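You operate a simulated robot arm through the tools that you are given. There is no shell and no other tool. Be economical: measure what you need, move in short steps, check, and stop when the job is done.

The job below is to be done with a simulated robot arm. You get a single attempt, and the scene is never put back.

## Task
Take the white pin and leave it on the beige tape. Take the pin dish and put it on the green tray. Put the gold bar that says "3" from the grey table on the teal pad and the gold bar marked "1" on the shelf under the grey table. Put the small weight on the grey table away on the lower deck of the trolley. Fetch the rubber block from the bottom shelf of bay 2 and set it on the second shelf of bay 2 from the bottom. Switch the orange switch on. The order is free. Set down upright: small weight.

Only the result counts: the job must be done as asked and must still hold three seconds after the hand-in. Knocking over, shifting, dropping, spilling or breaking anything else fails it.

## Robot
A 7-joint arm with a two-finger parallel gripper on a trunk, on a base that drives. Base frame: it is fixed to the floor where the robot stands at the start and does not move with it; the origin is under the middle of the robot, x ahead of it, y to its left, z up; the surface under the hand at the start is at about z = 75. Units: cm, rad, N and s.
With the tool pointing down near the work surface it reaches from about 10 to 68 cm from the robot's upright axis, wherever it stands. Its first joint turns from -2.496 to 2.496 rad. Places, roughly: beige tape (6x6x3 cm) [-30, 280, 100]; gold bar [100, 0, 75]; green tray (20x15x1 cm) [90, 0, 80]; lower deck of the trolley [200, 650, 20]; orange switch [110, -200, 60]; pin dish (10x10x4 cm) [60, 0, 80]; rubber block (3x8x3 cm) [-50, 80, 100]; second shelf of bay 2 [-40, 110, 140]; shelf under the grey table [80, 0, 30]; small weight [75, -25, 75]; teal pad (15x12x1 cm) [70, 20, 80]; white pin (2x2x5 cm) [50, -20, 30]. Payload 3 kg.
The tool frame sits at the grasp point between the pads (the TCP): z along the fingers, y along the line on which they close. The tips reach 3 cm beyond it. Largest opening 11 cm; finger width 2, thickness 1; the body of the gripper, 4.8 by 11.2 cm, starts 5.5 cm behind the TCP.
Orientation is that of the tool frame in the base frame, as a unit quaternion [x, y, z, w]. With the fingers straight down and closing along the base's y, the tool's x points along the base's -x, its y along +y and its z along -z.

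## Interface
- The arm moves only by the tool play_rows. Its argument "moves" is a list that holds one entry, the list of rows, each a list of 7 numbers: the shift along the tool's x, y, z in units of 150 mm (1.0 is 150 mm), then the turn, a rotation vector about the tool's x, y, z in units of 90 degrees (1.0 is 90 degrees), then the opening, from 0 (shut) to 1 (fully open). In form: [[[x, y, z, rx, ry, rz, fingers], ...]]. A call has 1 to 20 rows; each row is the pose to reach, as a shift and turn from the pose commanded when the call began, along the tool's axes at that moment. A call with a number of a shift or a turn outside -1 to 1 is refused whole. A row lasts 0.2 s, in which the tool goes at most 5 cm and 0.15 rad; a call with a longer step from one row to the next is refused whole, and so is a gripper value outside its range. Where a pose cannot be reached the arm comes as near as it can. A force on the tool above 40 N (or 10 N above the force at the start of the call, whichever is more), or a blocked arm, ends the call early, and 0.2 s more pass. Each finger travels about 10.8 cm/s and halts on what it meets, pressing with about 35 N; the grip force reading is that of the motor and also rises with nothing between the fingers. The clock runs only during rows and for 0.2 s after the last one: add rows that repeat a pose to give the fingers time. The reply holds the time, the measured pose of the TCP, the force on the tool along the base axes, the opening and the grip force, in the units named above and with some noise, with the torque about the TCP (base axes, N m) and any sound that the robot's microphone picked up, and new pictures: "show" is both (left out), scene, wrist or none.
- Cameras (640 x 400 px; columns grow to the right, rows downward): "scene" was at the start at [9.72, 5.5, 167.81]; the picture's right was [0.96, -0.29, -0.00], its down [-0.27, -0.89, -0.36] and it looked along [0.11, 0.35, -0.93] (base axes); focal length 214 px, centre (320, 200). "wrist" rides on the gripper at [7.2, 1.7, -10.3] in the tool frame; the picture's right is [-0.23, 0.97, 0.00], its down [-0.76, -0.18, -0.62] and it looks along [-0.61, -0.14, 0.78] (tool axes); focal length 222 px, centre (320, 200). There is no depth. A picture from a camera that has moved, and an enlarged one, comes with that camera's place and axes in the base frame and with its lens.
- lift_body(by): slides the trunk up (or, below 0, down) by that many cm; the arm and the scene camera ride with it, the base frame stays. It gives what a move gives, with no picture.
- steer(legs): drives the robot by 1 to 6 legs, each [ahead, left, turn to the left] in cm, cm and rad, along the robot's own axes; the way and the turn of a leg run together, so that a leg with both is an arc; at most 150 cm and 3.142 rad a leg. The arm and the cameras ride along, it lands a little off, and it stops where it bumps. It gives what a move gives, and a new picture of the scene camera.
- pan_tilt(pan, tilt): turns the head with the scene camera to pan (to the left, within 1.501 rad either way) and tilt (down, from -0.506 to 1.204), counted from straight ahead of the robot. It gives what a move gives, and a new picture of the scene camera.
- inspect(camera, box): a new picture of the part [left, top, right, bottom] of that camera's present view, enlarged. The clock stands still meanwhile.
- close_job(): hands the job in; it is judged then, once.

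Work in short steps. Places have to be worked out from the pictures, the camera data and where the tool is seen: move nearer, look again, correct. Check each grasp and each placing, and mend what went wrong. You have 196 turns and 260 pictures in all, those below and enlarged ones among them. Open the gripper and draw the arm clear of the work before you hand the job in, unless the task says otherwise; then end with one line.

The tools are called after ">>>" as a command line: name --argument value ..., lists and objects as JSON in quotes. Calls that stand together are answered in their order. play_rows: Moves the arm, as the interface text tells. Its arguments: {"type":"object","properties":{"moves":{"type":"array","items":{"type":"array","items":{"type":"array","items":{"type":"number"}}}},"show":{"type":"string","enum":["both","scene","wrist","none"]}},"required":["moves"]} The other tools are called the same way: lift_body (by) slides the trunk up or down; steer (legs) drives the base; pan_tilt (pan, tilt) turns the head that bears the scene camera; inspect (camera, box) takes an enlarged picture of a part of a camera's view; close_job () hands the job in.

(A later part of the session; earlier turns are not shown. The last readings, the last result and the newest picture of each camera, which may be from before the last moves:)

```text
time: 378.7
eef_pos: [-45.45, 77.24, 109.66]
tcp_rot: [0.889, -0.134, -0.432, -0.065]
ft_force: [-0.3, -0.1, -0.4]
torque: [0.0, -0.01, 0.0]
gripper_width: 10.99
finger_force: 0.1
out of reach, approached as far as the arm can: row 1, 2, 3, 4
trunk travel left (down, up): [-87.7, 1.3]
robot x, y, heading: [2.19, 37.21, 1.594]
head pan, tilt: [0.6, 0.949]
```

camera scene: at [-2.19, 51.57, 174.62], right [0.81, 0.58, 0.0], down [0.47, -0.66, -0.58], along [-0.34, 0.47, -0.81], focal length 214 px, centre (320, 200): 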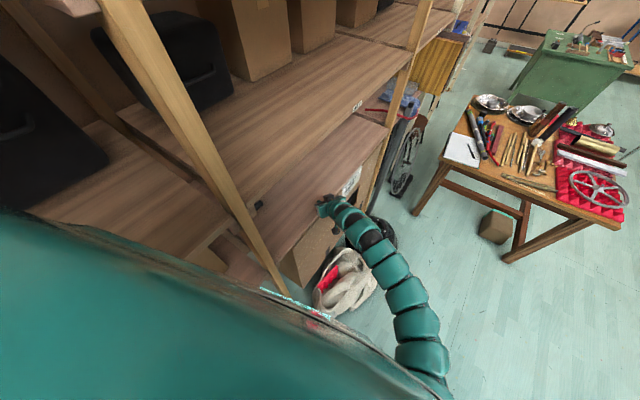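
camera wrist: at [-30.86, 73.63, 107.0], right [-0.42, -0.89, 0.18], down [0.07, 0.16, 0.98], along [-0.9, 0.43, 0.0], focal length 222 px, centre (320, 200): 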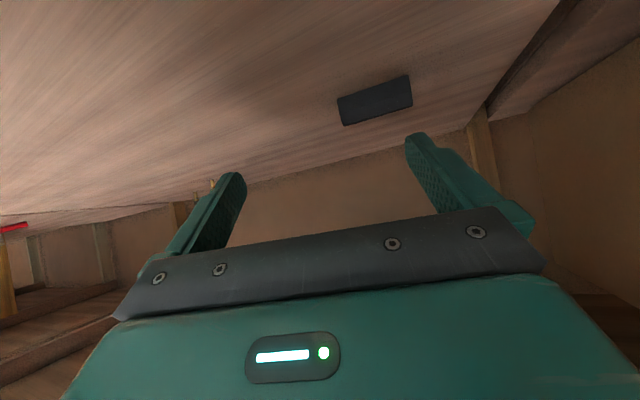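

We're at the arm's outer limit for this relative height; trading trunk down for arm up extends the reach. Step: trunk −8, arm out and up.

>>> lift_body --by -8

>>> play_rows --moves '[[[-0.25, 0.075, 0, 0, 0, 0, 1], [-0.5, 0.149, -0.008, 0, 0, 0, 1], [-0.5, 0.149, -0.008, 0, 0, 0, 1]]]' --show "none"

>>> lift_body --by -6

```text
time: 379.9
eef_pos: [-45.23, 77.42, 101.68]
tcp_rot: [0.888, -0.135, -0.434, -0.066]
ft_force: [-0.4, -0.5, -0.5]
torque: [0.0, 0.02, -0.01]
gripper_width: 11.01
finger_force: 0.1
trunk travel left (down, up): [-79.7, 9.3]
robot x, y, heading: [2.1, 37.76, 1.595]
head pan, tilt: [0.6, 0.949]
```

```text
time: 380.7
eef_pos: [-47.62, 75.92, 105.7]
tcp_rot: [0.889, -0.135, -0.433, -0.065]
ft_force: [-0.5, -0.4, -0.1]
torque: [0.03, 0.02, -0.02]
gripper_width: 11.0
finger_force: 0.0
out of reach, approached as far as the arm can: row 1, 2, 3
trunk travel left (down, up): [-79.7, 9.3]
robot x, y, heading: [2.42, 37.57, 1.59]
head pan, tilt: [0.6, 0.949]
```

```text
time: 381.7
eef_pos: [-47.72, 75.98, 99.73]
tcp_rot: [0.889, -0.135, -0.433, -0.065]
ft_force: [0.0, 0.0, 0.2]
torque: [0.02, -0.02, -0.04]
gripper_width: 10.99
finger_force: 0.0
trunk travel left (down, up): [-73.7, 15.3]
robot x, y, heading: [2.55, 37.81, 1.59]
head pan, tilt: [0.6, 0.949]
```

Good, it works. Repeat.

>>> play_rows --moves '[[[-0.25, 0.017, 0.01, 0, 0, 0, 1], [-0.523, 0.035, 0.02, 0, 0, 0, 1], [-0.523, 0.035, 0.02, 0, 0, 0, 1]]]' --show "none"

>>> lift_body --by -4

>>> play_rows --moves '[[[-0.25, 0.017, 0.01, 0, 0, 0, 1], [-0.523, 0.035, 0.02, 0, 0, 0, 1], [-0.523, 0.035, 0.02, 0, 0, 0, 1]]]' --show "none"

```text
time: 382.5
eef_pos: [-49.52, 74.44, 108.44]
tcp_rot: [0.882, -0.134, -0.447, -0.065]
ft_force: [0.9, -0.4, -0.5]
torque: [0.04, -0.03, -0.07]
gripper_width: 10.99
finger_force: 0.2
out of reach, approached as far as the arm can: row 1, 2, 3
trunk travel left (down, up): [-73.7, 15.3]
robot x, y, heading: [2.13, 37.14, 1.588]
head pan, tilt: [0.6, 0.949]
```

```text
time: 383.3
eef_pos: [-49.38, 74.63, 104.49]
tcp_rot: [0.882, -0.134, -0.447, -0.065]
ft_force: [0.4, 0.1, 0.1]
torque: [0.01, -0.01, -0.05]
gripper_width: 11.0
finger_force: 0.0
trunk travel left (down, up): [-69.7, 19.3]
robot x, y, heading: [2.25, 37.54, 1.592]
head pan, tilt: [0.6, 0.949]
```

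```text
time: 384.1
eef_pos: [-50.07, 74.21, 111.23]
tcp_rot: [0.879, -0.152, -0.448, -0.066]
ft_force: [-0.7, -0.5, 0.2]
torque: [0.0, 0.0, 0.05]
gripper_width: 11.0
finger_force: 0.1
out of reach, approached as far as the arm can: row 1, 2, 3
trunk travel left (down, up): [-69.7, 19.3]
robot x, y, heading: [1.9, 37.33, 1.593]
head pan, tilt: [0.6, 0.949]
```

Test whether tool yaw is the limiter: yaw 15° right, then extend along the tool direction.

>>> play_rows --moves '[[[0, 0, 0, 0.07, 0, 0.05, 1], [0, 0, 0, 0.135, 0, 0.0985, 1], [0, 0, 0, 0.135, 0, 0.0985, 1]]]' --show "none"

>>> play_rows --moves '[[[0.05, 0, 0.15, 0, 0, 0, 1], [0.1, 0, 0.3, 0, 0, 0, 1], [0.1, 0, 0.3, 0, 0, 0, 1]]]' --show "wrist"

```text
time: 385.1
eef_pos: [-47.64, 79.58, 111.42]
tcp_rot: [0.847, -0.28, -0.432, -0.133]
ft_force: [0.6, -0.8, 0.3]
torque: [-0.01, 0.02, -0.03]
gripper_width: 10.97
finger_force: 0.1
trunk travel left (down, up): [-69.7, 19.3]
robot x, y, heading: [1.89, 38.37, 1.561]
head pan, tilt: [0.6, 0.949]
stopped in row 3: the arm was blocked; the commanded pose is now the measured one
```

```text
time: 385.9
eef_pos: [-49.99, 80.75, 107.91]
tcp_rot: [0.847, -0.277, -0.435, -0.133]
ft_force: [1.0, 0.1, 0.6]
torque: [-0.01, -0.02, -0.01]
gripper_width: 11.0
finger_force: 0.1
trunk travel left (down, up): [-69.7, 19.3]
robot x, y, heading: [2.01, 38.32, 1.556]
head pan, tilt: [0.6, 0.949]
camera wrist: at [-40.63, 72.02, 108.16], right [-0.68, -0.71, 0.2], down [0.16, 0.12, 0.98], along [-0.72, 0.69, 0.03], focal length 222 px, centre (320, 200)
```

wrist: 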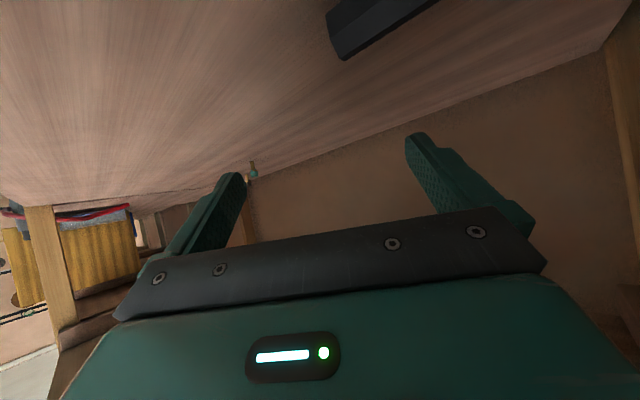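

The forearm was bearing on the rack post, not a reach limit; and reach with a tilted tool is larger than I assumed. Better stand: (29,68), facing the rack, arm straight. Withdraw the arm from the shelf first.

>>> play_rows --moves '[[[0.06, -0.28, -0.09, 0, 0, 0, 0.8], [0.12, -0.58, -0.18, 0, 0, 0, 0.6], [0.187, -0.88, -0.28, 0, 0, 0, 0.4]]]' --show "none"

>>> play_rows --moves '[[[0.05, -0.2, -0.09, 0, 0, 0, 0.3], [0.1, -0.4, -0.18, 0, 0, 0, 0.3], [0.15, -0.55, -0.25, 0, 0, 0, 0.3]]]' --show "scene"

```text
time: 386.7
eef_pos: [-42.51, 88.79, 107.29]
tcp_rot: [0.851, -0.268, -0.432, -0.132]
ft_force: [0.3, -0.5, 0.2]
torque: [0.01, -0.02, 0.01]
gripper_width: 4.41
finger_force: 0.0
out of reach, approached as far as the arm can: row 2, 3
trunk travel left (down, up): [-69.7, 19.3]
robot x, y, heading: [1.99, 38.0, 1.563]
head pan, tilt: [0.6, 0.949]
```

```text
time: 387.5
eef_pos: [-38.7, 94.08, 106.57]
tcp_rot: [0.851, -0.268, -0.431, -0.133]
ft_force: [-0.1, 0.0, -0.6]
torque: [-0.02, -0.03, -0.02]
gripper_width: 3.28
finger_force: 0.1
out of reach, approached as far as the arm can: row 1, 2, 3
trunk travel left (down, up): [-69.7, 19.3]
robot x, y, heading: [1.79, 38.15, 1.571]
head pan, tilt: [0.6, 0.949]
camera scene: at [-2.02, 52.26, 156.64], right [0.83, 0.56, 0.0], down [0.46, -0.67, -0.58], along [-0.33, 0.48, -0.81], focal length 214 px, centre (320, 200)
```

scene: 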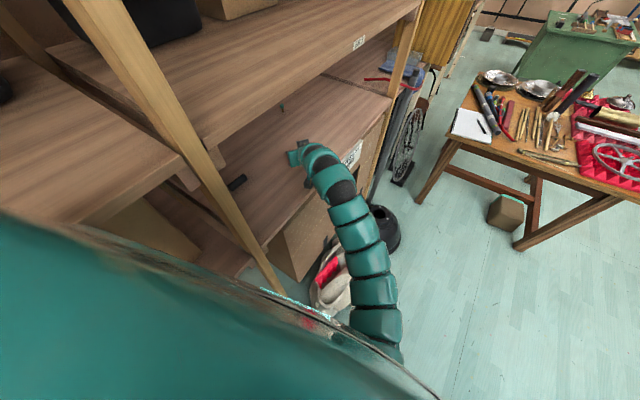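

Move the hand (+7,+9) then shift right 9 and back south out of the lane.

>>> play_rows --moves '[[[0, -0.25, -0.01, 0, 0, 0, 0.2], [0, -0.5, -0.02, 0, 0, 0, 0.2], [0, -0.76, -0.03, 0, 0, 0, 0.2]]]' --show "none"

>>> steer --legs '[[0, -9, 0], [-145, 0, 0]]'

```text
time: 388.3
eef_pos: [-37.43, 95.05, 104.18]
tcp_rot: [0.851, -0.268, -0.432, -0.132]
ft_force: [-0.7, 0.9, -0.2]
torque: [0.0, 0.03, -0.01]
gripper_width: 2.2
finger_force: 0.2
out of reach, approached as far as the arm can: row 1, 2, 3
trunk travel left (down, up): [-69.7, 19.3]
robot x, y, heading: [1.7, 37.66, 1.567]
head pan, tilt: [0.6, 0.949]
```

```text
time: 391.8
eef_pos: [-27.59, 63.48, 104.45]
tcp_rot: [0.847, -0.278, -0.429, -0.144]
ft_force: [3.0, 7.5, 1.0]
torque: [0.03, 0.04, -0.22]
gripper_width: 1.82
finger_force: 0.1
trunk travel left (down, up): [-69.7, 19.3]
robot x, y, heading: [10.35, 4.99, 1.561]
head pan, tilt: [0.6, 0.949]
stopped in leg 2: the force on the tool passed its limit at 55 N (the readings are from after the stop); the commanded pose is now the measured one
camera scene: at [6.85, 19.38, 156.63], right [0.83, 0.56, 0.0], down [0.45, -0.68, -0.58], along [-0.33, 0.48, -0.81], focal length 214 px, centre (320, 200)
```

scene: 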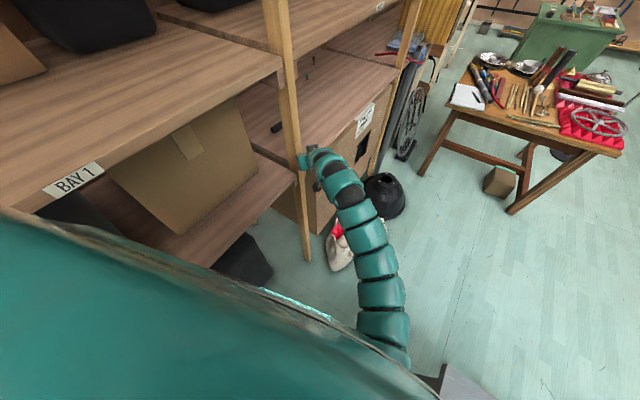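

The tip touched the rack post; nothing moved. Go ahead 5, swing the arm 10° right with the tool, and continue.

>>> steer --legs '[[5, 0, 0]]'

>>> play_rows --moves '[[[0.07, -0.24, -0.093, 0.03, 0, 0.022, 0.2], [0.14, -0.49, -0.186, 0.06, 0, 0.044, 0.2], [0.208, -0.73, -0.278, 0.0896, 0, 0.0654, 0.2], [0.208, -0.73, -0.278, 0.0896, 0, 0.0654, 0.2]]]' --show "none"

```text
time: 392.7
eef_pos: [-27.84, 68.44, 104.31]
tcp_rot: [0.848, -0.277, -0.429, -0.141]
ft_force: [0.6, 0.0, 0.0]
torque: [-0.03, 0.03, 0.03]
gripper_width: 2.17
finger_force: 0.0
trunk travel left (down, up): [-69.7, 19.3]
robot x, y, heading: [10.71, 10.0, 1.56]
head pan, tilt: [0.6, 0.949]
camera scene: at [6.82, 24.51, 156.61], right [0.83, 0.56, 0.0], down [0.45, -0.68, -0.58], along [-0.33, 0.48, -0.81], focal length 214 px, centre (320, 200)
```

scene: 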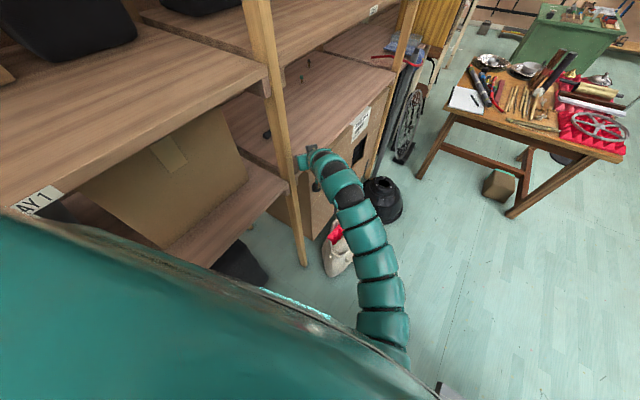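

```text
time: 393.7
eef_pos: [-19.34, 76.62, 103.76]
tcp_rot: [0.821, -0.35, -0.415, -0.179]
ft_force: [-0.4, 0.0, -0.5]
torque: [0.01, 0.02, -0.04]
gripper_width: 2.17
finger_force: 0.0
out of reach, approached as far as the arm can: row 1, 2, 3, 4
trunk travel left (down, up): [-69.7, 19.3]
robot x, y, heading: [10.78, 10.13, 1.559]
head pan, tilt: [0.6, 0.949]
```

Now back out and around to the open area north-east of the table.

>>> steer --legs '[[-120, 0, 0], [0, -150, 0], [0, -8, 0], [150, 0, 0], [46, 0, 0], [0, 80, 0]]'

>>> steer --legs '[[0, 0, 1.57]]'

>>> lift_body --by 16

```text
time: 420.9
eef_pos: [68.48, 156.86, 103.78]
tcp_rot: [0.812, -0.368, -0.412, -0.188]
ft_force: [-1.1, -0.4, -0.6]
torque: [0.01, -0.04, 0.0]
gripper_width: 2.2
finger_force: 0.0
trunk travel left (down, up): [-69.7, 19.3]
robot x, y, heading: [95.57, 88.98, 1.516]
head pan, tilt: [0.6, 0.949]
camera scene: at [92.14, 103.36, 156.64], right [0.85, 0.52, 0.0], down [0.42, -0.69, -0.58], along [-0.3, 0.5, -0.81], focal length 214 px, centre (320, 200)
```

scene: 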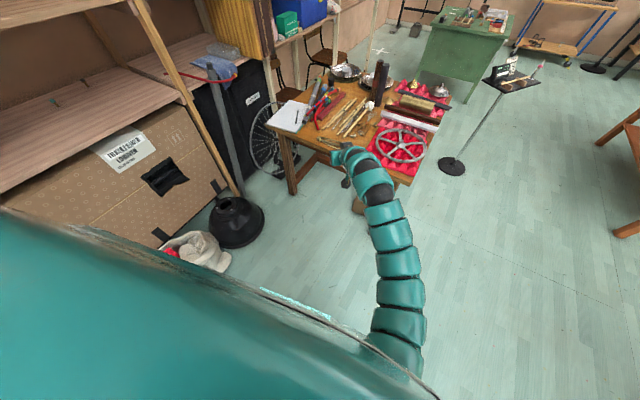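

```text
time: 425.1
eef_pos: [27.36, 62.49, 103.79]
tcp_rot: [0.836, 0.311, -0.425, 0.155]
ft_force: [0.3, -0.6, 0.7]
torque: [0.02, -0.02, 0.0]
gripper_width: 2.18
finger_force: 0.1
trunk travel left (down, up): [-69.7, 19.3]
robot x, y, heading: [95.29, 89.34, 3.075]
head pan, tilt: [0.6, 0.949]
camera scene: at [81.29, 85.89, 156.64], right [-0.51, 0.86, 0.0], down [0.7, 0.42, -0.58], along [-0.5, -0.3, -0.81], focal length 214 px, centre (320, 200)
```

scene: 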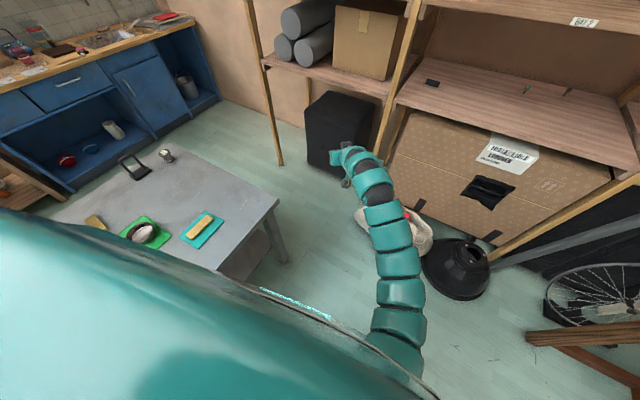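

```text
time: 426.9
eef_pos: [27.28, 62.47, 119.74]
tcp_rot: [0.835, 0.311, -0.426, 0.156]
ft_force: [-0.6, -0.1, 0.0]
torque: [0.01, 0.02, 0.01]
gripper_width: 2.17
finger_force: 0.1
trunk travel left (down, up): [-85.7, 3.3]
robot x, y, heading: [95.6, 89.11, 3.079]
head pan, tilt: [0.6, 0.949]
```

Straighten, yaw the tool to point at the rack, then swing the arm right and down.

>>> play_rows --moves '[[[0, 0, 0, 0.066, 0, 0.048, 0.2], [0, 0, 0, 0.132, 0, 0.096, 0.2], [0, 0, 0, 0.198, 0, 0.144, 0.2], [0, 0, 0, 0.264, 0, 0.192, 0.2], [0, 0, 0, 0.33, 0, 0.24, 0.2], [0, 0, 0, 0.396, 0, 0.288, 0.2]]]' --show "none"

>>> steer --legs '[[0, 0, 0.0626]]'

>>> play_rows --moves '[[[0.11, -0.28, 0.08, 0, 0, 0, 0.5], [0.22, -0.56, 0.16, 0, 0, 0, 0.8], [0.324, -0.85, 0.235, 0, 0, 0, 1]]]' --show "none"

>>> play_rows --moves '[[[0.11, -0.28, 0.08, 0, 0, 0, 1], [0.22, -0.56, 0.16, 0, 0, 0, 1], [0.324, -0.85, 0.235, 0, 0, 0, 1]]]' --show "none"

>>> play_rows --moves '[[[0.09, -0.28, 0.06, 0, 0, 0, 1], [0.18, -0.56, 0.13, 0, 0, 0, 1], [0.27, -0.83, 0.2, 0, 0, 0, 1]]]' --show "none"

```text
time: 428.3
eef_pos: [27.23, 62.37, 119.67]
tcp_rot: [0.891, -0.025, -0.453, -0.016]
ft_force: [0.1, 0.7, -0.4]
torque: [0.01, -0.01, 0.0]
gripper_width: 2.23
finger_force: 0.0
trunk travel left (down, up): [-85.7, 3.3]
robot x, y, heading: [95.55, 89.07, 3.081]
head pan, tilt: [0.6, 0.949]
```

```text
time: 429.2
eef_pos: [29.14, 58.37, 119.75]
tcp_rot: [0.891, 0.003, -0.454, -0.002]
ft_force: [-0.9, 0.4, -0.7]
torque: [0.02, 0.01, 0.01]
gripper_width: 2.18
finger_force: 0.1
trunk travel left (down, up): [-85.7, 3.3]
robot x, y, heading: [95.7, 89.01, -3.141]
head pan, tilt: [0.6, 0.949]
camera scene: at [81.53, 84.94, 172.64], right [-0.57, 0.82, 0.0], down [0.67, 0.46, -0.58], along [-0.48, -0.33, -0.81], focal length 214 px, centre (320, 200)
```

scene: 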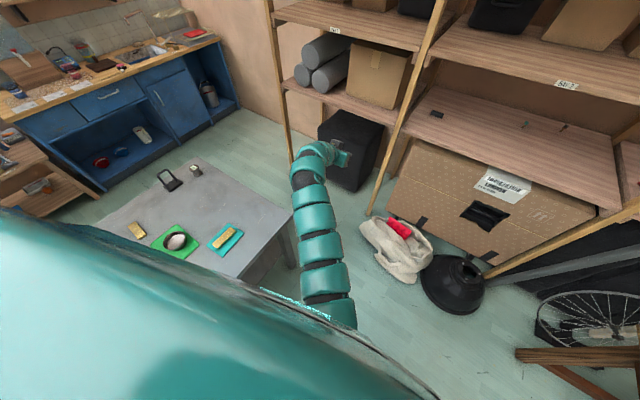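

```text
time: 430.0
eef_pos: [26.95, 69.43, 112.87]
tcp_rot: [0.892, 0.003, -0.453, -0.002]
ft_force: [0.1, -0.3, 0.4]
torque: [-0.04, -0.05, 0.04]
gripper_width: 11.0
finger_force: 0.0
out of reach, approached as far as the arm can: row 2, 3
trunk travel left (down, up): [-85.7, 3.3]
robot x, y, heading: [95.15, 89.17, -3.143]
head pan, tilt: [0.6, 0.949]
```

```text
time: 430.8
eef_pos: [22.93, 79.67, 104.83]
tcp_rot: [0.892, 0.002, -0.453, -0.002]
ft_force: [-0.7, 0.1, -0.7]
torque: [0.0, -0.01, 0.03]
gripper_width: 10.98
finger_force: 0.0
out of reach, approached as far as the arm can: row 1, 2, 3
trunk travel left (down, up): [-85.7, 3.3]
robot x, y, heading: [95.84, 89.13, -3.144]
head pan, tilt: [0.6, 0.949]
```

```text
time: 431.6
eef_pos: [21.2, 91.51, 98.85]
tcp_rot: [0.891, 0.003, -0.454, 0.0]
ft_force: [1.0, -0.1, -0.5]
torque: [0.0, -0.04, 0.03]
gripper_width: 11.04
finger_force: 0.0
out of reach, approached as far as the arm can: row 1, 2, 3
trunk travel left (down, up): [-85.7, 3.3]
robot x, y, heading: [95.62, 89.5, -3.139]
head pan, tilt: [0.6, 0.949]
```

Arm now points straight at the rack, r≈74. Raise 3 and drive in to (30,71).

>>> lift_body --by 3.2

>>> steer --legs '[[30, 18, 0], [34, 0, 0]]'

>>> inspect --camera "wrist" --box '[0, 0, 640, 400]'

```text
time: 432.3
eef_pos: [21.03, 91.41, 101.99]
tcp_rot: [0.891, 0.002, -0.454, -0.002]
ft_force: [-0.6, 0.0, 0.2]
torque: [-0.02, 0.01, -0.01]
gripper_width: 10.99
finger_force: 0.0
trunk travel left (down, up): [-88.9, 0.1]
robot x, y, heading: [95.7, 88.62, -3.142]
head pan, tilt: [0.6, 0.949]
```

```text
time: 436.5
eef_pos: [-44.02, 73.71, 101.88]
tcp_rot: [0.892, 0.001, -0.453, -0.003]
ft_force: [0.0, -0.1, 0.2]
torque: [0.0, 0.0, 0.02]
gripper_width: 11.03
finger_force: 0.1
trunk travel left (down, up): [-88.9, 0.1]
robot x, y, heading: [30.21, 70.96, 3.136]
head pan, tilt: [0.6, 0.949]
camera scene: at [16.37, 66.99, 175.83], right [-0.56, 0.83, 0.0], down [0.67, 0.46, -0.58], along [-0.48, -0.33, -0.81], focal length 214 px, centre (320, 200)
```

scene: 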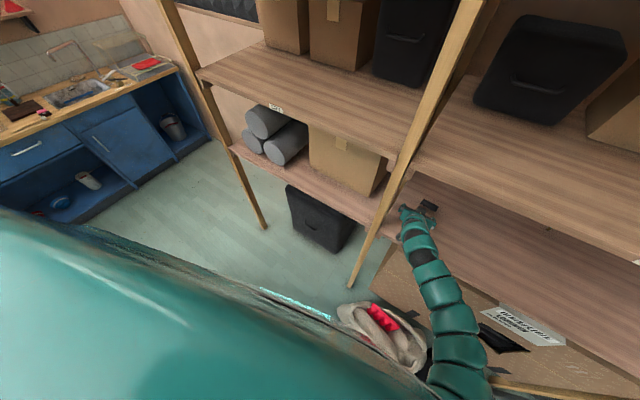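

```text
1.00 times, centred on (320, 200) of wrist (not enlarged: the box is as wide or as high as the picture)
camera zoom: at [-31.3, 72.0, 102.11], right [-0.13, -0.97, 0.18], down [0.06, 0.17, 0.98], along [-0.99, 0.14, 0.03], focal length 222 px, centre (320, 200)
```

zoom: 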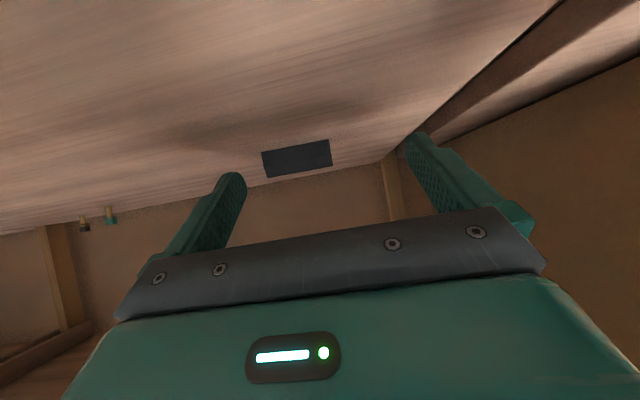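

Well aligned: block ≈(-55.5,77). Move the open fingers around it.

>>> play_rows --moves '[[[-0.07, -0.1, 0.16, 0, 0, 0, 1], [-0.14, -0.207, 0.32, 0, 0, 0, 1], [-0.21, -0.207, 0.48, 0, 0, 0, 1], [-0.287, -0.207, 0.632, 0, 0, 0, 1], [-0.287, -0.207, 0.632, 0, 0, 0, 1]]]' --show "wrist"

```text
time: 437.4
eef_pos: [-51.03, 78.11, 99.81]
tcp_rot: [0.89, 0.009, -0.456, -0.016]
ft_force: [28.2, 0.2, 37.4]
torque: [-2.24, -0.06, 1.72]
gripper_width: 10.9
finger_force: 0.1
trunk travel left (down, up): [-88.9, 0.1]
robot x, y, heading: [30.88, 70.98, 3.138]
head pan, tilt: [0.6, 0.949]
stopped in row 4: the force on the tool passed its limit at 72 N (the readings are from after the stop); the commanded pose is now the measured one
camera wrist: at [-38.37, 76.61, 99.86], right [-0.13, -0.98, 0.15], down [0.06, 0.14, 0.99], along [-0.99, 0.14, 0.04], focal length 222 px, centre (320, 200)
```

wrist: 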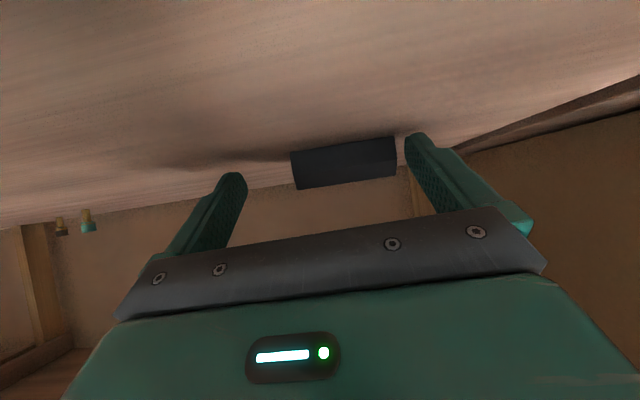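

Finger tips touched the shelf (top ≈97.2). Lift 1 cm, shift 1.4 toward −y, then forward.

>>> play_rows --moves '[[[-0.06, 0, -0.044, 0, 0, 0, 1], [-0.06, 0.095, -0.044, 0, 0, 0, 1], [-0.06, 0.095, -0.044, 0, 0, 0, 1]]]' --show "none"

>>> play_rows --moves '[[[-0.06, 0, 0.09, 0, 0, 0, 1], [-0.12, 0, 0.165, 0, 0, 0, 1], [-0.12, 0, 0.165, 0, 0, 0, 1]]]' --show "wrist"

```text
time: 438.2
eef_pos: [-51.27, 77.07, 99.79]
tcp_rot: [0.894, 0.01, -0.449, -0.018]
ft_force: [-1.5, 3.5, 4.1]
torque: [-0.14, -0.33, 0.2]
gripper_width: 10.62
finger_force: 0.0
trunk travel left (down, up): [-88.9, 0.1]
robot x, y, heading: [30.51, 70.91, 3.137]
head pan, tilt: [0.6, 0.949]
```

```text
time: 439.0
eef_pos: [-54.58, 76.71, 99.77]
tcp_rot: [0.894, 0.01, -0.449, -0.018]
ft_force: [0.6, -1.9, 2.6]
torque: [-0.22, 0.04, 0.04]
gripper_width: 11.01
finger_force: 0.1
trunk travel left (down, up): [-88.9, 0.1]
robot x, y, heading: [30.21, 71.24, 3.136]
head pan, tilt: [0.6, 0.949]
camera wrist: at [-41.8, 75.12, 100.11], right [-0.13, -0.98, 0.14], down [0.04, 0.14, 0.99], along [-0.99, 0.14, 0.03], focal length 222 px, centre (320, 200)
```

wrist: 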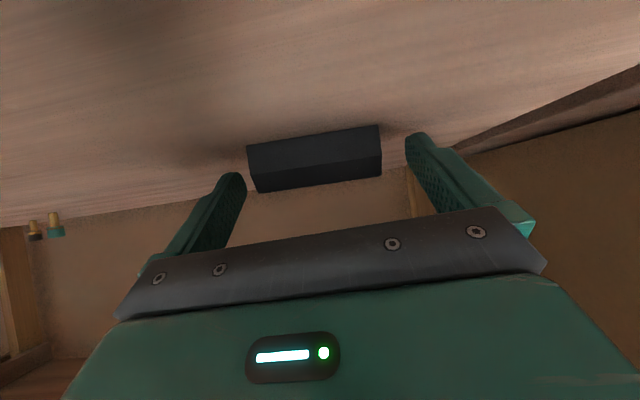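

The block lies between the fingers. Close on its length.

>>> play_rows --moves '[[[0, 0, 0, 0, 0, 0, 0.85], [0, 0, 0, 0, 0, 0, 0.7], [0, 0, 0, 0, 0, 0, 0.6], [0, 0, 0, 0, 0, 0, 0.6], [0, 0, 0, 0, 0, 0, 0.6]]]' --show "none"

>>> play_rows --moves '[[[-0.08, 0, -0.06, 0, 0, 0, 0.6], [-0.16, 0, -0.12, 0, 0, 0, 0.6], [-0.22, 0, -0.16, 0, 0, 0, 0.6], [-0.22, 0, -0.16, 0, 0, 0, 0.6]]]' --show "wrist"

```text
time: 440.2
eef_pos: [-54.39, 76.81, 99.78]
tcp_rot: [0.894, 0.009, -0.448, -0.018]
ft_force: [-0.2, 0.2, 0.0]
torque: [-0.02, -0.02, -0.01]
gripper_width: 6.97
finger_force: 34.7
trunk travel left (down, up): [-88.9, 0.1]
robot x, y, heading: [30.38, 70.79, 3.135]
head pan, tilt: [0.6, 0.949]
```

```text
time: 441.2
eef_pos: [-54.57, 76.63, 103.95]
tcp_rot: [0.894, 0.01, -0.448, -0.018]
ft_force: [0.7, -0.3, -0.8]
torque: [-0.02, -0.01, -0.02]
gripper_width: 6.96
finger_force: 34.9
trunk travel left (down, up): [-88.9, 0.1]
robot x, y, heading: [30.36, 71.15, 3.134]
head pan, tilt: [0.6, 0.949]
camera wrist: at [-41.82, 75.1, 104.23], right [-0.14, -0.98, 0.14], down [0.04, 0.14, 0.99], along [-0.99, 0.14, 0.02], focal length 222 px, centre (320, 200)
```

wrist: 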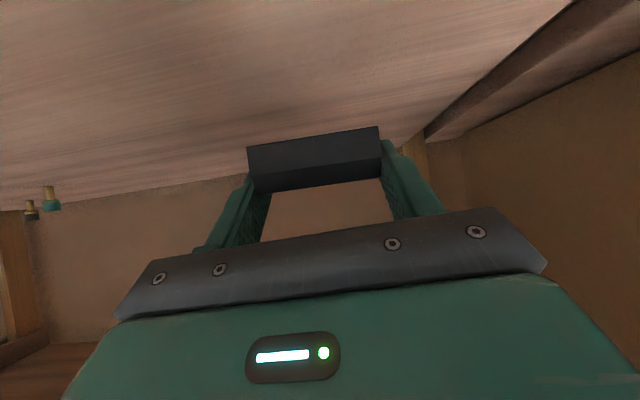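

Block held. Back off 32 cm, then raise the arm toward the second shelf.

>>> steer --legs '[[-32, 0, 0]]'

>>> play_rows --moves '[[[-0.18, 0, -0.13, 0, 0, 0, 0.6], [-0.36, 0, -0.26, 0, 0, 0, 0.6], [-0.54, 0, -0.39, 0, 0, 0, 0.6], [-0.72, 0, -0.52, 0, 0, 0, 0.6]]]' --show "none"

>>> play_rows --moves '[[[-0.18, 0, -0.13, 0, 0, 0, 0.6], [-0.36, 0, -0.26, 0, 0, 0, 0.6], [-0.54, 0, -0.39, 0, 0, 0, 0.6], [-0.72, 0, -0.52, 0, 0, 0, 0.6]]]' --show "none"

>>> play_rows --moves '[[[-0.18, 0, -0.13, 0, 0, 0, 0.6], [-0.36, 0, -0.26, 0, 0, 0, 0.6], [-0.54, 0, -0.39, 0, 0, 0, 0.6], [-0.72, 0, -0.52, 0, 0, 0, 0.6]]]' --show "none"

```text
time: 443.3
eef_pos: [-22.9, 76.58, 103.94]
tcp_rot: [0.894, 0.009, -0.448, -0.018]
ft_force: [-0.3, -0.2, -0.2]
torque: [-0.02, -0.01, -0.01]
gripper_width: 6.97
finger_force: 34.3
trunk travel left (down, up): [-88.9, 0.1]
robot x, y, heading: [61.96, 71.1, 3.136]
head pan, tilt: [0.6, 0.949]
camera scene: at [48.11, 66.89, 175.85], right [-0.56, 0.83, 0.0], down [0.67, 0.46, -0.58], along [-0.48, -0.33, -0.81], focal length 214 px, centre (320, 200)
```

scene: 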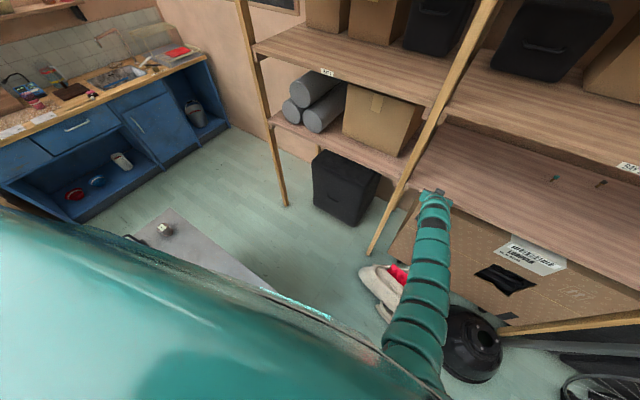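

```text
time: 444.3
eef_pos: [-22.98, 76.12, 117.43]
tcp_rot: [0.894, 0.01, -0.448, -0.017]
ft_force: [0.3, -1.0, -0.7]
torque: [-0.02, 0.01, -0.01]
gripper_width: 6.95
finger_force: 35.1
trunk travel left (down, up): [-88.9, 0.1]
robot x, y, heading: [61.53, 70.98, 3.14]
head pan, tilt: [0.6, 0.949]
```

```text
time: 445.3
eef_pos: [-23.39, 75.41, 130.44]
tcp_rot: [0.894, 0.01, -0.448, -0.018]
ft_force: [-0.8, -0.1, -0.3]
torque: [0.0, 0.01, 0.04]
gripper_width: 6.95
finger_force: 34.7
trunk travel left (down, up): [-88.9, 0.1]
robot x, y, heading: [61.93, 70.47, 3.144]
head pan, tilt: [0.6, 0.949]
```

```text
time: 446.3
eef_pos: [-23.49, 75.12, 140.42]
tcp_rot: [0.894, 0.008, -0.448, -0.018]
ft_force: [0.2, 0.5, -0.7]
torque: [0.02, 0.0, -0.02]
gripper_width: 6.98
finger_force: 34.6
out of reach, approached as far as the arm can: row 4
trunk travel left (down, up): [-88.9, 0.1]
robot x, y, heading: [62.05, 70.81, 3.139]
head pan, tilt: [0.6, 0.949]
```

Near the top of the reach at r≈85; retract 10 cm to gain height and look.

>>> play_rows --moves '[[[0.08, -0.05, -0.22, 0, 0, 0, 0.6], [0.16, -0.1, -0.44, 0, 0, 0, 0.6], [0.2, -0.1, -0.68, 0, 0, 0, 0.6], [0.2, -0.1, -0.68, 0, 0, 0, 0.6]]]' --show "wrist"

```text
time: 447.3
eef_pos: [-20.2, 74.72, 143.34]
tcp_rot: [0.894, 0.009, -0.447, -0.018]
ft_force: [0.9, 0.1, -0.4]
torque: [-0.03, -0.03, 0.02]
gripper_width: 6.96
finger_force: 34.9
out of reach, approached as far as the arm can: row 1, 2, 3, 4
trunk travel left (down, up): [-88.9, 0.1]
robot x, y, heading: [62.0, 70.71, 3.136]
head pan, tilt: [0.6, 0.949]
camera wrist: at [-7.36, 73.05, 143.65], right [-0.14, -0.98, 0.14], down [0.04, 0.14, 0.99], along [-0.99, 0.14, 0.02], focal length 222 px, centre (320, 200)
```

wrist: 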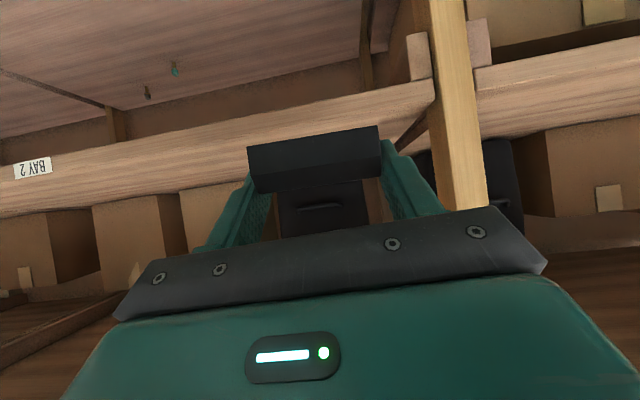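

Shelf 2's top is z≈137.1; block bottom ≈140.7. Drive in 23 cm and lower with the trunk.

>>> steer --legs '[[23, 0, 0]]'

>>> lift_body --by -2.5

>>> inspect --camera "wrist" --box '[0, 0, 640, 400]'

```text
time: 449.0
eef_pos: [-43.16, 74.71, 143.25]
tcp_rot: [0.894, 0.007, -0.448, -0.019]
ft_force: [-0.3, 0.5, -0.2]
torque: [0.0, -0.01, 0.01]
gripper_width: 6.95
finger_force: 35.2
trunk travel left (down, up): [-88.9, 0.1]
robot x, y, heading: [38.98, 71.08, 3.14]
head pan, tilt: [0.6, 0.949]
camera scene: at [24.77, 66.97, 175.83], right [-0.56, 0.83, 0.0], down [0.67, 0.46, -0.58], along [-0.48, -0.33, -0.81], focal length 214 px, centre (320, 200)
```

scene: 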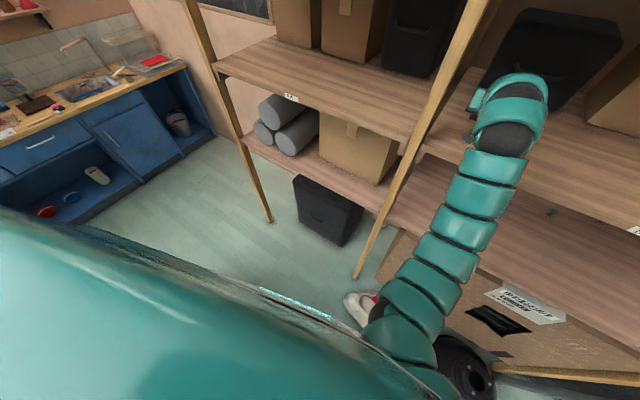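

```text
time: 449.7
eef_pos: [-42.98, 74.7, 140.9]
tcp_rot: [0.894, 0.008, -0.447, -0.018]
ft_force: [-0.4, 0.0, -0.8]
torque: [0.03, 0.03, -0.02]
gripper_width: 6.96
finger_force: 34.8
trunk travel left (down, up): [-86.4, 2.6]
robot x, y, heading: [38.98, 71.02, 3.139]
head pan, tilt: [0.6, 0.949]
```

```text
1.00 times, centred on (320, 200) of wrist (not enlarged: the box is as wide or as high as the picture)
camera zoom: at [-30.36, 73.08, 141.22], right [-0.14, -0.98, 0.14], down [0.04, 0.14, 0.99], along [-0.99, 0.14, 0.02], focal length 222 px, centre (320, 200)
```

zoom: 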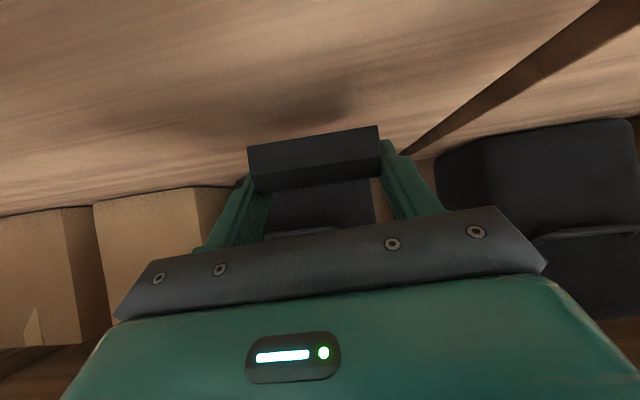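

Hovering over shelf 2. Lower in small steps to contact.

>>> lift_body --by -0.8

>>> lift_body --by -0.4

>>> lift_body --by -0.4

```text
time: 450.3
eef_pos: [-43.0, 74.85, 140.07]
tcp_rot: [0.894, 0.008, -0.448, -0.018]
ft_force: [-0.2, 0.3, -0.2]
torque: [0.02, -0.01, 0.01]
gripper_width: 6.97
finger_force: 35.0
trunk travel left (down, up): [-85.6, 3.4]
robot x, y, heading: [38.79, 71.04, 3.137]
head pan, tilt: [0.6, 0.949]
```

```text
time: 450.8
eef_pos: [-43.1, 74.74, 139.63]
tcp_rot: [0.894, 0.008, -0.447, -0.018]
ft_force: [-0.5, 0.0, -0.3]
torque: [0.0, 0.0, -0.01]
gripper_width: 6.94
finger_force: 34.8
trunk travel left (down, up): [-85.2, 3.8]
robot x, y, heading: [39.15, 71.21, 3.138]
head pan, tilt: [0.6, 0.949]
```

```text
time: 451.4
eef_pos: [-43.16, 74.68, 139.31]
tcp_rot: [0.894, 0.008, -0.447, -0.018]
ft_force: [-0.1, -0.9, 0.4]
torque: [-0.01, -0.02, -0.01]
gripper_width: 6.95
finger_force: 34.9
trunk travel left (down, up): [-84.8, 4.2]
robot x, y, heading: [38.94, 71.39, 3.14]
head pan, tilt: [0.6, 0.949]
```

Still free; continue.

>>> lift_body --by -0.5

>>> lift_body --by -0.4

```text
time: 451.9
eef_pos: [-43.12, 74.7, 138.75]
tcp_rot: [0.894, 0.008, -0.448, -0.018]
ft_force: [-1.7, 0.5, 2.8]
torque: [-0.1, 0.05, -0.03]
gripper_width: 6.97
finger_force: 35.2
trunk travel left (down, up): [-84.3, 4.7]
robot x, y, heading: [38.65, 70.95, 3.136]
head pan, tilt: [0.6, 0.949]
```

```text
time: 452.4
eef_pos: [-42.97, 74.72, 138.76]
tcp_rot: [0.892, 0.008, -0.451, -0.018]
ft_force: [-14.4, 0.0, 29.7]
torque: [-0.11, 0.3, -0.04]
gripper_width: 6.96
finger_force: 34.8
trunk travel left (down, up): [-83.9, 5.1]
robot x, y, heading: [38.9, 70.79, 3.135]
head pan, tilt: [0.6, 0.949]
```

Contact at 138.8. Ease, open fully, lift and back out.

>>> lift_body --by 0.4

>>> play_rows --moves '[[[0, 0, 0, 0, 0, 0, 0.75], [0, 0, 0, 0, 0, 0, 0.9], [0, 0, 0, 0, 0, 0, 0.95], [0, 0, 0, 0, 0, 0, 0.95]]]' --show "none"

>>> lift_body --by 4.5

>>> steer --legs '[[-38, 0, 0]]'

>>> inspect --camera "wrist" --box '[120, 50, 440, 250]'

```text
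time: 453.0
eef_pos: [-43.13, 74.71, 138.85]
tcp_rot: [0.894, 0.008, -0.447, -0.018]
ft_force: [-6.8, 0.4, 16.8]
torque: [-0.22, 0.21, -0.02]
gripper_width: 6.94
finger_force: 35.1
trunk travel left (down, up): [-84.3, 4.7]
robot x, y, heading: [38.65, 71.02, 3.137]
head pan, tilt: [0.6, 0.949]
```

```text
time: 454.0
eef_pos: [-42.86, 74.68, 138.76]
tcp_rot: [0.894, 0.009, -0.448, -0.017]
ft_force: [2.8, 3.3, 6.1]
torque: [-0.21, 0.0, 0.1]
gripper_width: 10.31
finger_force: 0.0
trunk travel left (down, up): [-84.3, 4.7]
robot x, y, heading: [38.39, 71.33, 3.139]
head pan, tilt: [0.6, 0.949]
```

```text
time: 454.9
eef_pos: [-43.2, 74.74, 143.26]
tcp_rot: [0.894, 0.008, -0.447, -0.018]
ft_force: [-0.3, -0.5, 0.0]
torque: [0.0, 0.01, 0.01]
gripper_width: 10.44
finger_force: 0.0
trunk travel left (down, up): [-88.8, 0.2]
robot x, y, heading: [38.71, 70.6, 3.137]
head pan, tilt: [0.6, 0.949]
```

```text
time: 457.2
eef_pos: [-5.09, 74.57, 143.25]
tcp_rot: [0.894, 0.009, -0.447, -0.018]
ft_force: [0.4, 0.5, -0.3]
torque: [0.01, -0.01, 0.02]
gripper_width: 10.46
finger_force: 0.0
trunk travel left (down, up): [-88.8, 0.2]
robot x, y, heading: [76.82, 70.44, 3.137]
head pan, tilt: [0.6, 0.949]
camera scene: at [62.96, 66.84, 175.74], right [-0.56, 0.83, 0.0], down [0.67, 0.46, -0.58], along [-0.48, -0.33, -0.81], focal length 214 px, centre (320, 200)
```

scene: 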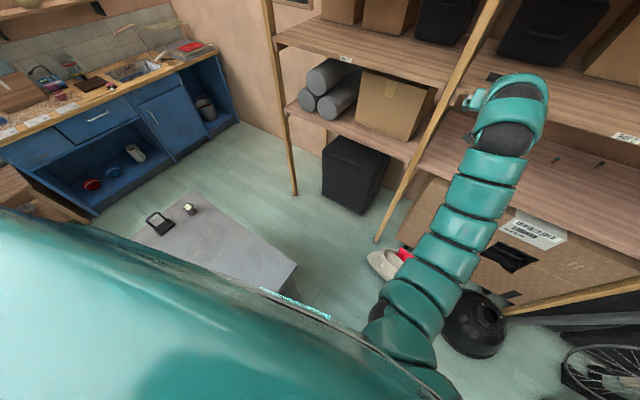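

```text
2.00 times, centred on (280, 150) of wrist
camera zoom: at [7.64, 72.93, 143.63], right [-0.14, -0.98, 0.14], down [0.04, 0.14, 0.99], along [-0.99, 0.14, 0.02], focal length 444 px, centre (400, 300)
```

zoom: 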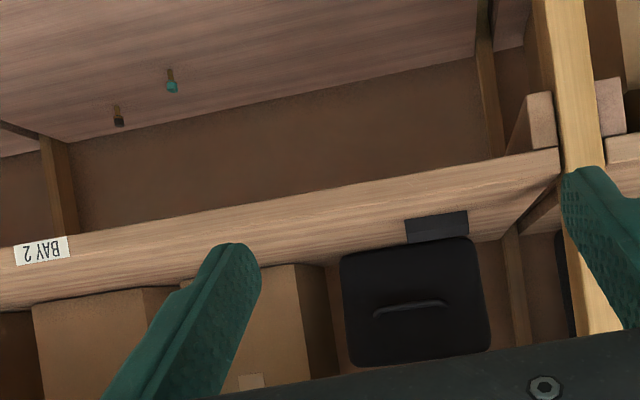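

The block rests on bay 2's second shelf. Now the weight: drive round to the table's right side, facing +y at about (50,-103).

>>> steer --legs '[[-88, 0, 0], [0, 150, 0], [0, 24, 0], [114, 0, 0], [0, 0, -1.566]]'

>>> lift_body --by -38

>>> inspect --camera "wrist" --box '[0, 0, 640, 400]'

```text
time: 479.6
eef_pos: [56.79, -24.08, 143.36]
tcp_rot: [0.644, -0.621, -0.306, -0.326]
ft_force: [-0.1, 0.0, -0.4]
torque: [-0.03, -0.01, 0.02]
gripper_width: 10.47
finger_force: 0.0
trunk travel left (down, up): [-88.8, 0.2]
robot x, y, heading: [54.15, -106.04, 1.583]
head pan, tilt: [0.6, 0.949]
camera scene: at [50.11, -91.95, 175.74], right [0.82, 0.58, 0.0], down [0.47, -0.66, -0.58], along [-0.34, 0.48, -0.81], focal length 214 px, centre (320, 200)
```

scene: 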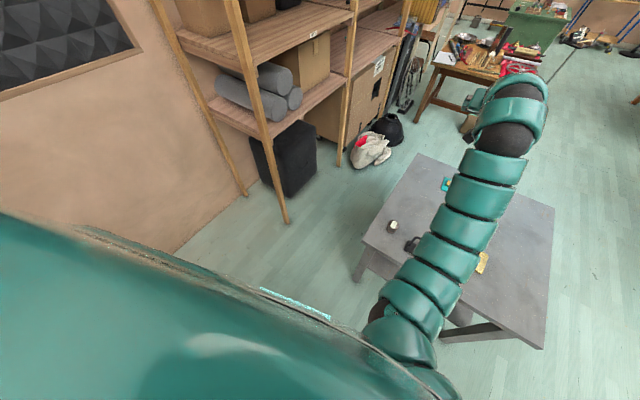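

```text
time: 483.3
eef_pos: [56.77, -24.07, 105.33]
tcp_rot: [0.643, -0.621, -0.307, -0.327]
ft_force: [0.2, 0.0, 0.3]
torque: [0.01, 0.0, 0.01]
gripper_width: 10.44
finger_force: 0.1
trunk travel left (down, up): [-50.8, 38.2]
robot x, y, heading: [54.34, -106.06, 1.584]
head pan, tilt: [0.6, 0.949]
```

```text
1.00 times, centred on (320, 200) of wrist (not enlarged: the box is as wide or as high as the picture)
camera zoom: at [55.31, -36.64, 105.59], right [-0.98, 0.12, 0.14], down [0.14, -0.04, 0.99], along [0.13, 0.99, 0.02], focal length 222 px, centre (320, 200)
```

zoom: 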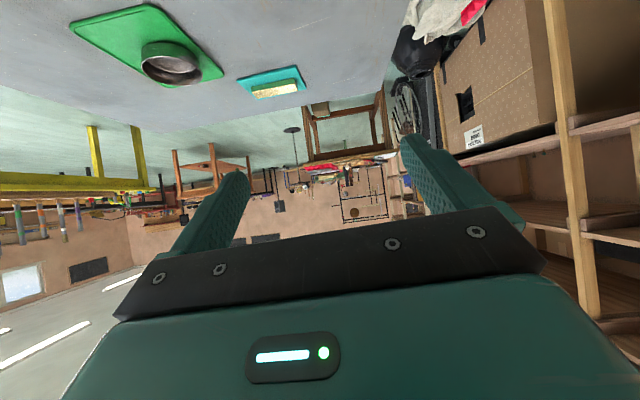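

Back off 18 and left 6, lower to z≈86, and look at the weight from the side.

>>> steer --legs '[[-19, 6, 0]]'

>>> lift_body --by -19

>>> inspect --camera "wrist" --box '[160, 0, 480, 200]'

```text
time: 484.9
eef_pos: [50.95, -43.36, 105.26]
tcp_rot: [0.644, -0.621, -0.306, -0.326]
ft_force: [-0.9, 0.7, 0.7]
torque: [-0.01, 0.0, -0.02]
gripper_width: 10.43
finger_force: 0.1
trunk travel left (down, up): [-50.8, 38.2]
robot x, y, heading: [48.15, -125.23, 1.583]
head pan, tilt: [0.6, 0.949]
camera scene: at [44.27, -111.22, 137.75], right [0.82, 0.58, 0.0], down [0.47, -0.66, -0.58], along [-0.34, 0.48, -0.81], focal length 214 px, centre (320, 200)
```

scene: 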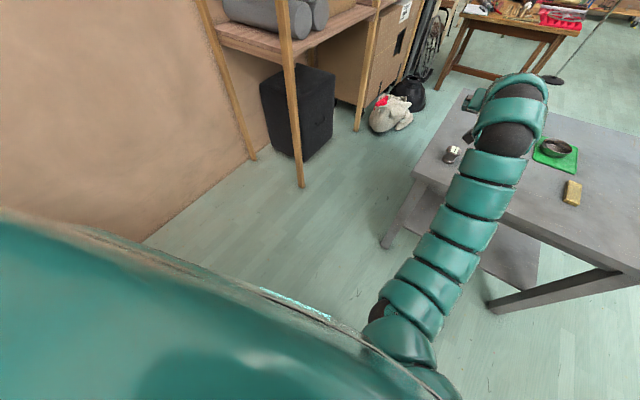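

```text
time: 487.0
eef_pos: [50.94, -43.29, 86.21]
tcp_rot: [0.643, -0.621, -0.307, -0.327]
ft_force: [-0.8, -0.2, 0.5]
torque: [0.02, 0.02, 0.01]
gripper_width: 10.45
finger_force: 0.0
trunk travel left (down, up): [-31.8, 57.2]
robot x, y, heading: [48.68, -125.1, 1.586]
head pan, tilt: [0.6, 0.949]
```

```text
2.00 times, centred on (320, 100) of wrist
camera zoom: at [49.51, -55.84, 86.6], right [-0.98, 0.12, 0.14], down [0.14, -0.04, 0.99], along [0.13, 0.99, 0.02], focal length 444 px, centre (320, 400)
```

zoom: 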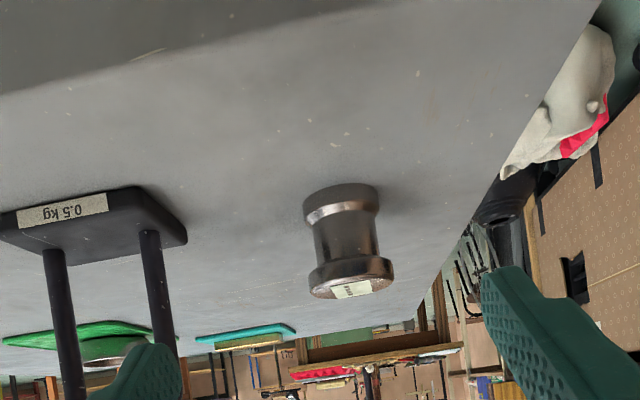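

The black handled piece is labelled "0.5 kg" — I need to settle which one is "the small weight". Zoom on both labels.

>>> inspect --camera "wrist" --box '[300, 80, 364, 155]'

>>> inspect --camera "wrist" --box '[155, 85, 265, 200]'

```text
5.33 times, centred on (332, 118) of wrist
camera zoom: at [49.51, -55.84, 86.6], right [-0.98, 0.12, 0.14], down [0.14, -0.04, 0.99], along [0.13, 0.99, 0.02], focal length 1185 px, centre (256, 640)
```

zoom: 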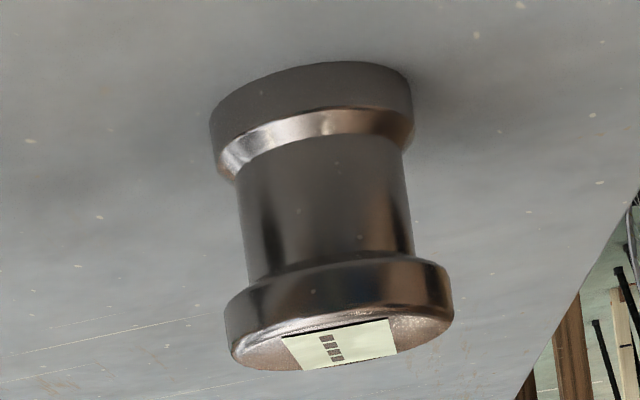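

```text
3.48 times, centred on (210, 142) of wrist
camera zoom: at [49.51, -55.84, 86.6], right [-0.98, 0.12, 0.14], down [0.14, -0.04, 0.99], along [0.13, 0.99, 0.02], focal length 773 px, centre (703, 400)
```

zoom: 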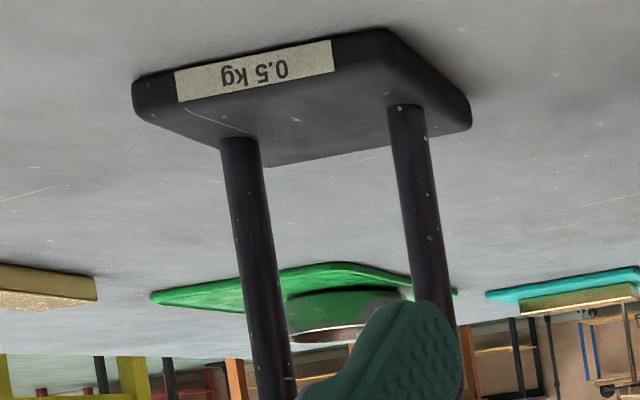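

The hint position (rounded) and the "0.5 kg" label both point to the black handled piece as the small weight (≈(63.3,-32)); the silver spool stays. I'll grip its two handle rods from outside. Shift right 12.

>>> steer --legs '[[0, -12.2, 0]]'

>>> inspect --camera "wrist" --box '[0, 0, 640, 400]'

```text
time: 488.2
eef_pos: [63.41, -43.09, 86.23]
tcp_rot: [0.642, -0.622, -0.305, -0.327]
ft_force: [-0.9, 0.1, 0.8]
torque: [-0.03, 0.0, -0.04]
gripper_width: 10.43
finger_force: 0.0
trunk travel left (down, up): [-31.8, 57.2]
robot x, y, heading: [60.57, -125.48, 1.576]
head pan, tilt: [0.6, 0.949]
camera scene: at [56.5, -110.99, 118.74], right [0.82, 0.57, 0.0], down [0.47, -0.67, -0.58], along [-0.33, 0.48, -0.81], focal length 214 px, centre (320, 200)
```

scene: 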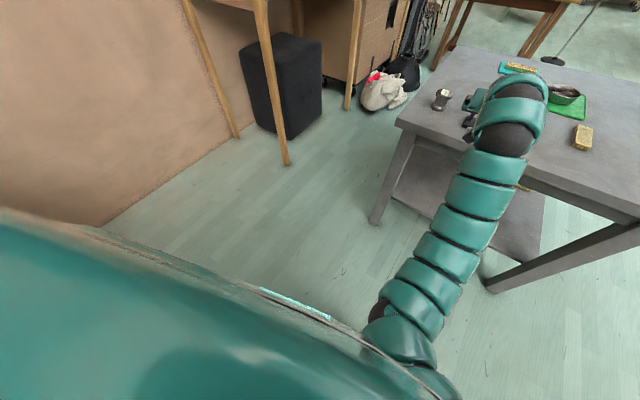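

```text
1.00 times, centred on (320, 200) of wrist (not enlarged: the box is as wide or as high as the picture)
camera zoom: at [61.93, -55.7, 86.59], right [-0.98, 0.12, 0.14], down [0.14, -0.04, 0.99], along [0.13, 0.99, 0.02], focal length 222 px, centre (320, 200)
```

zoom: 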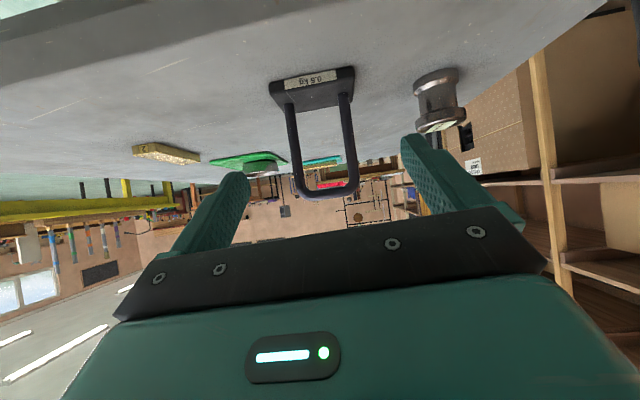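

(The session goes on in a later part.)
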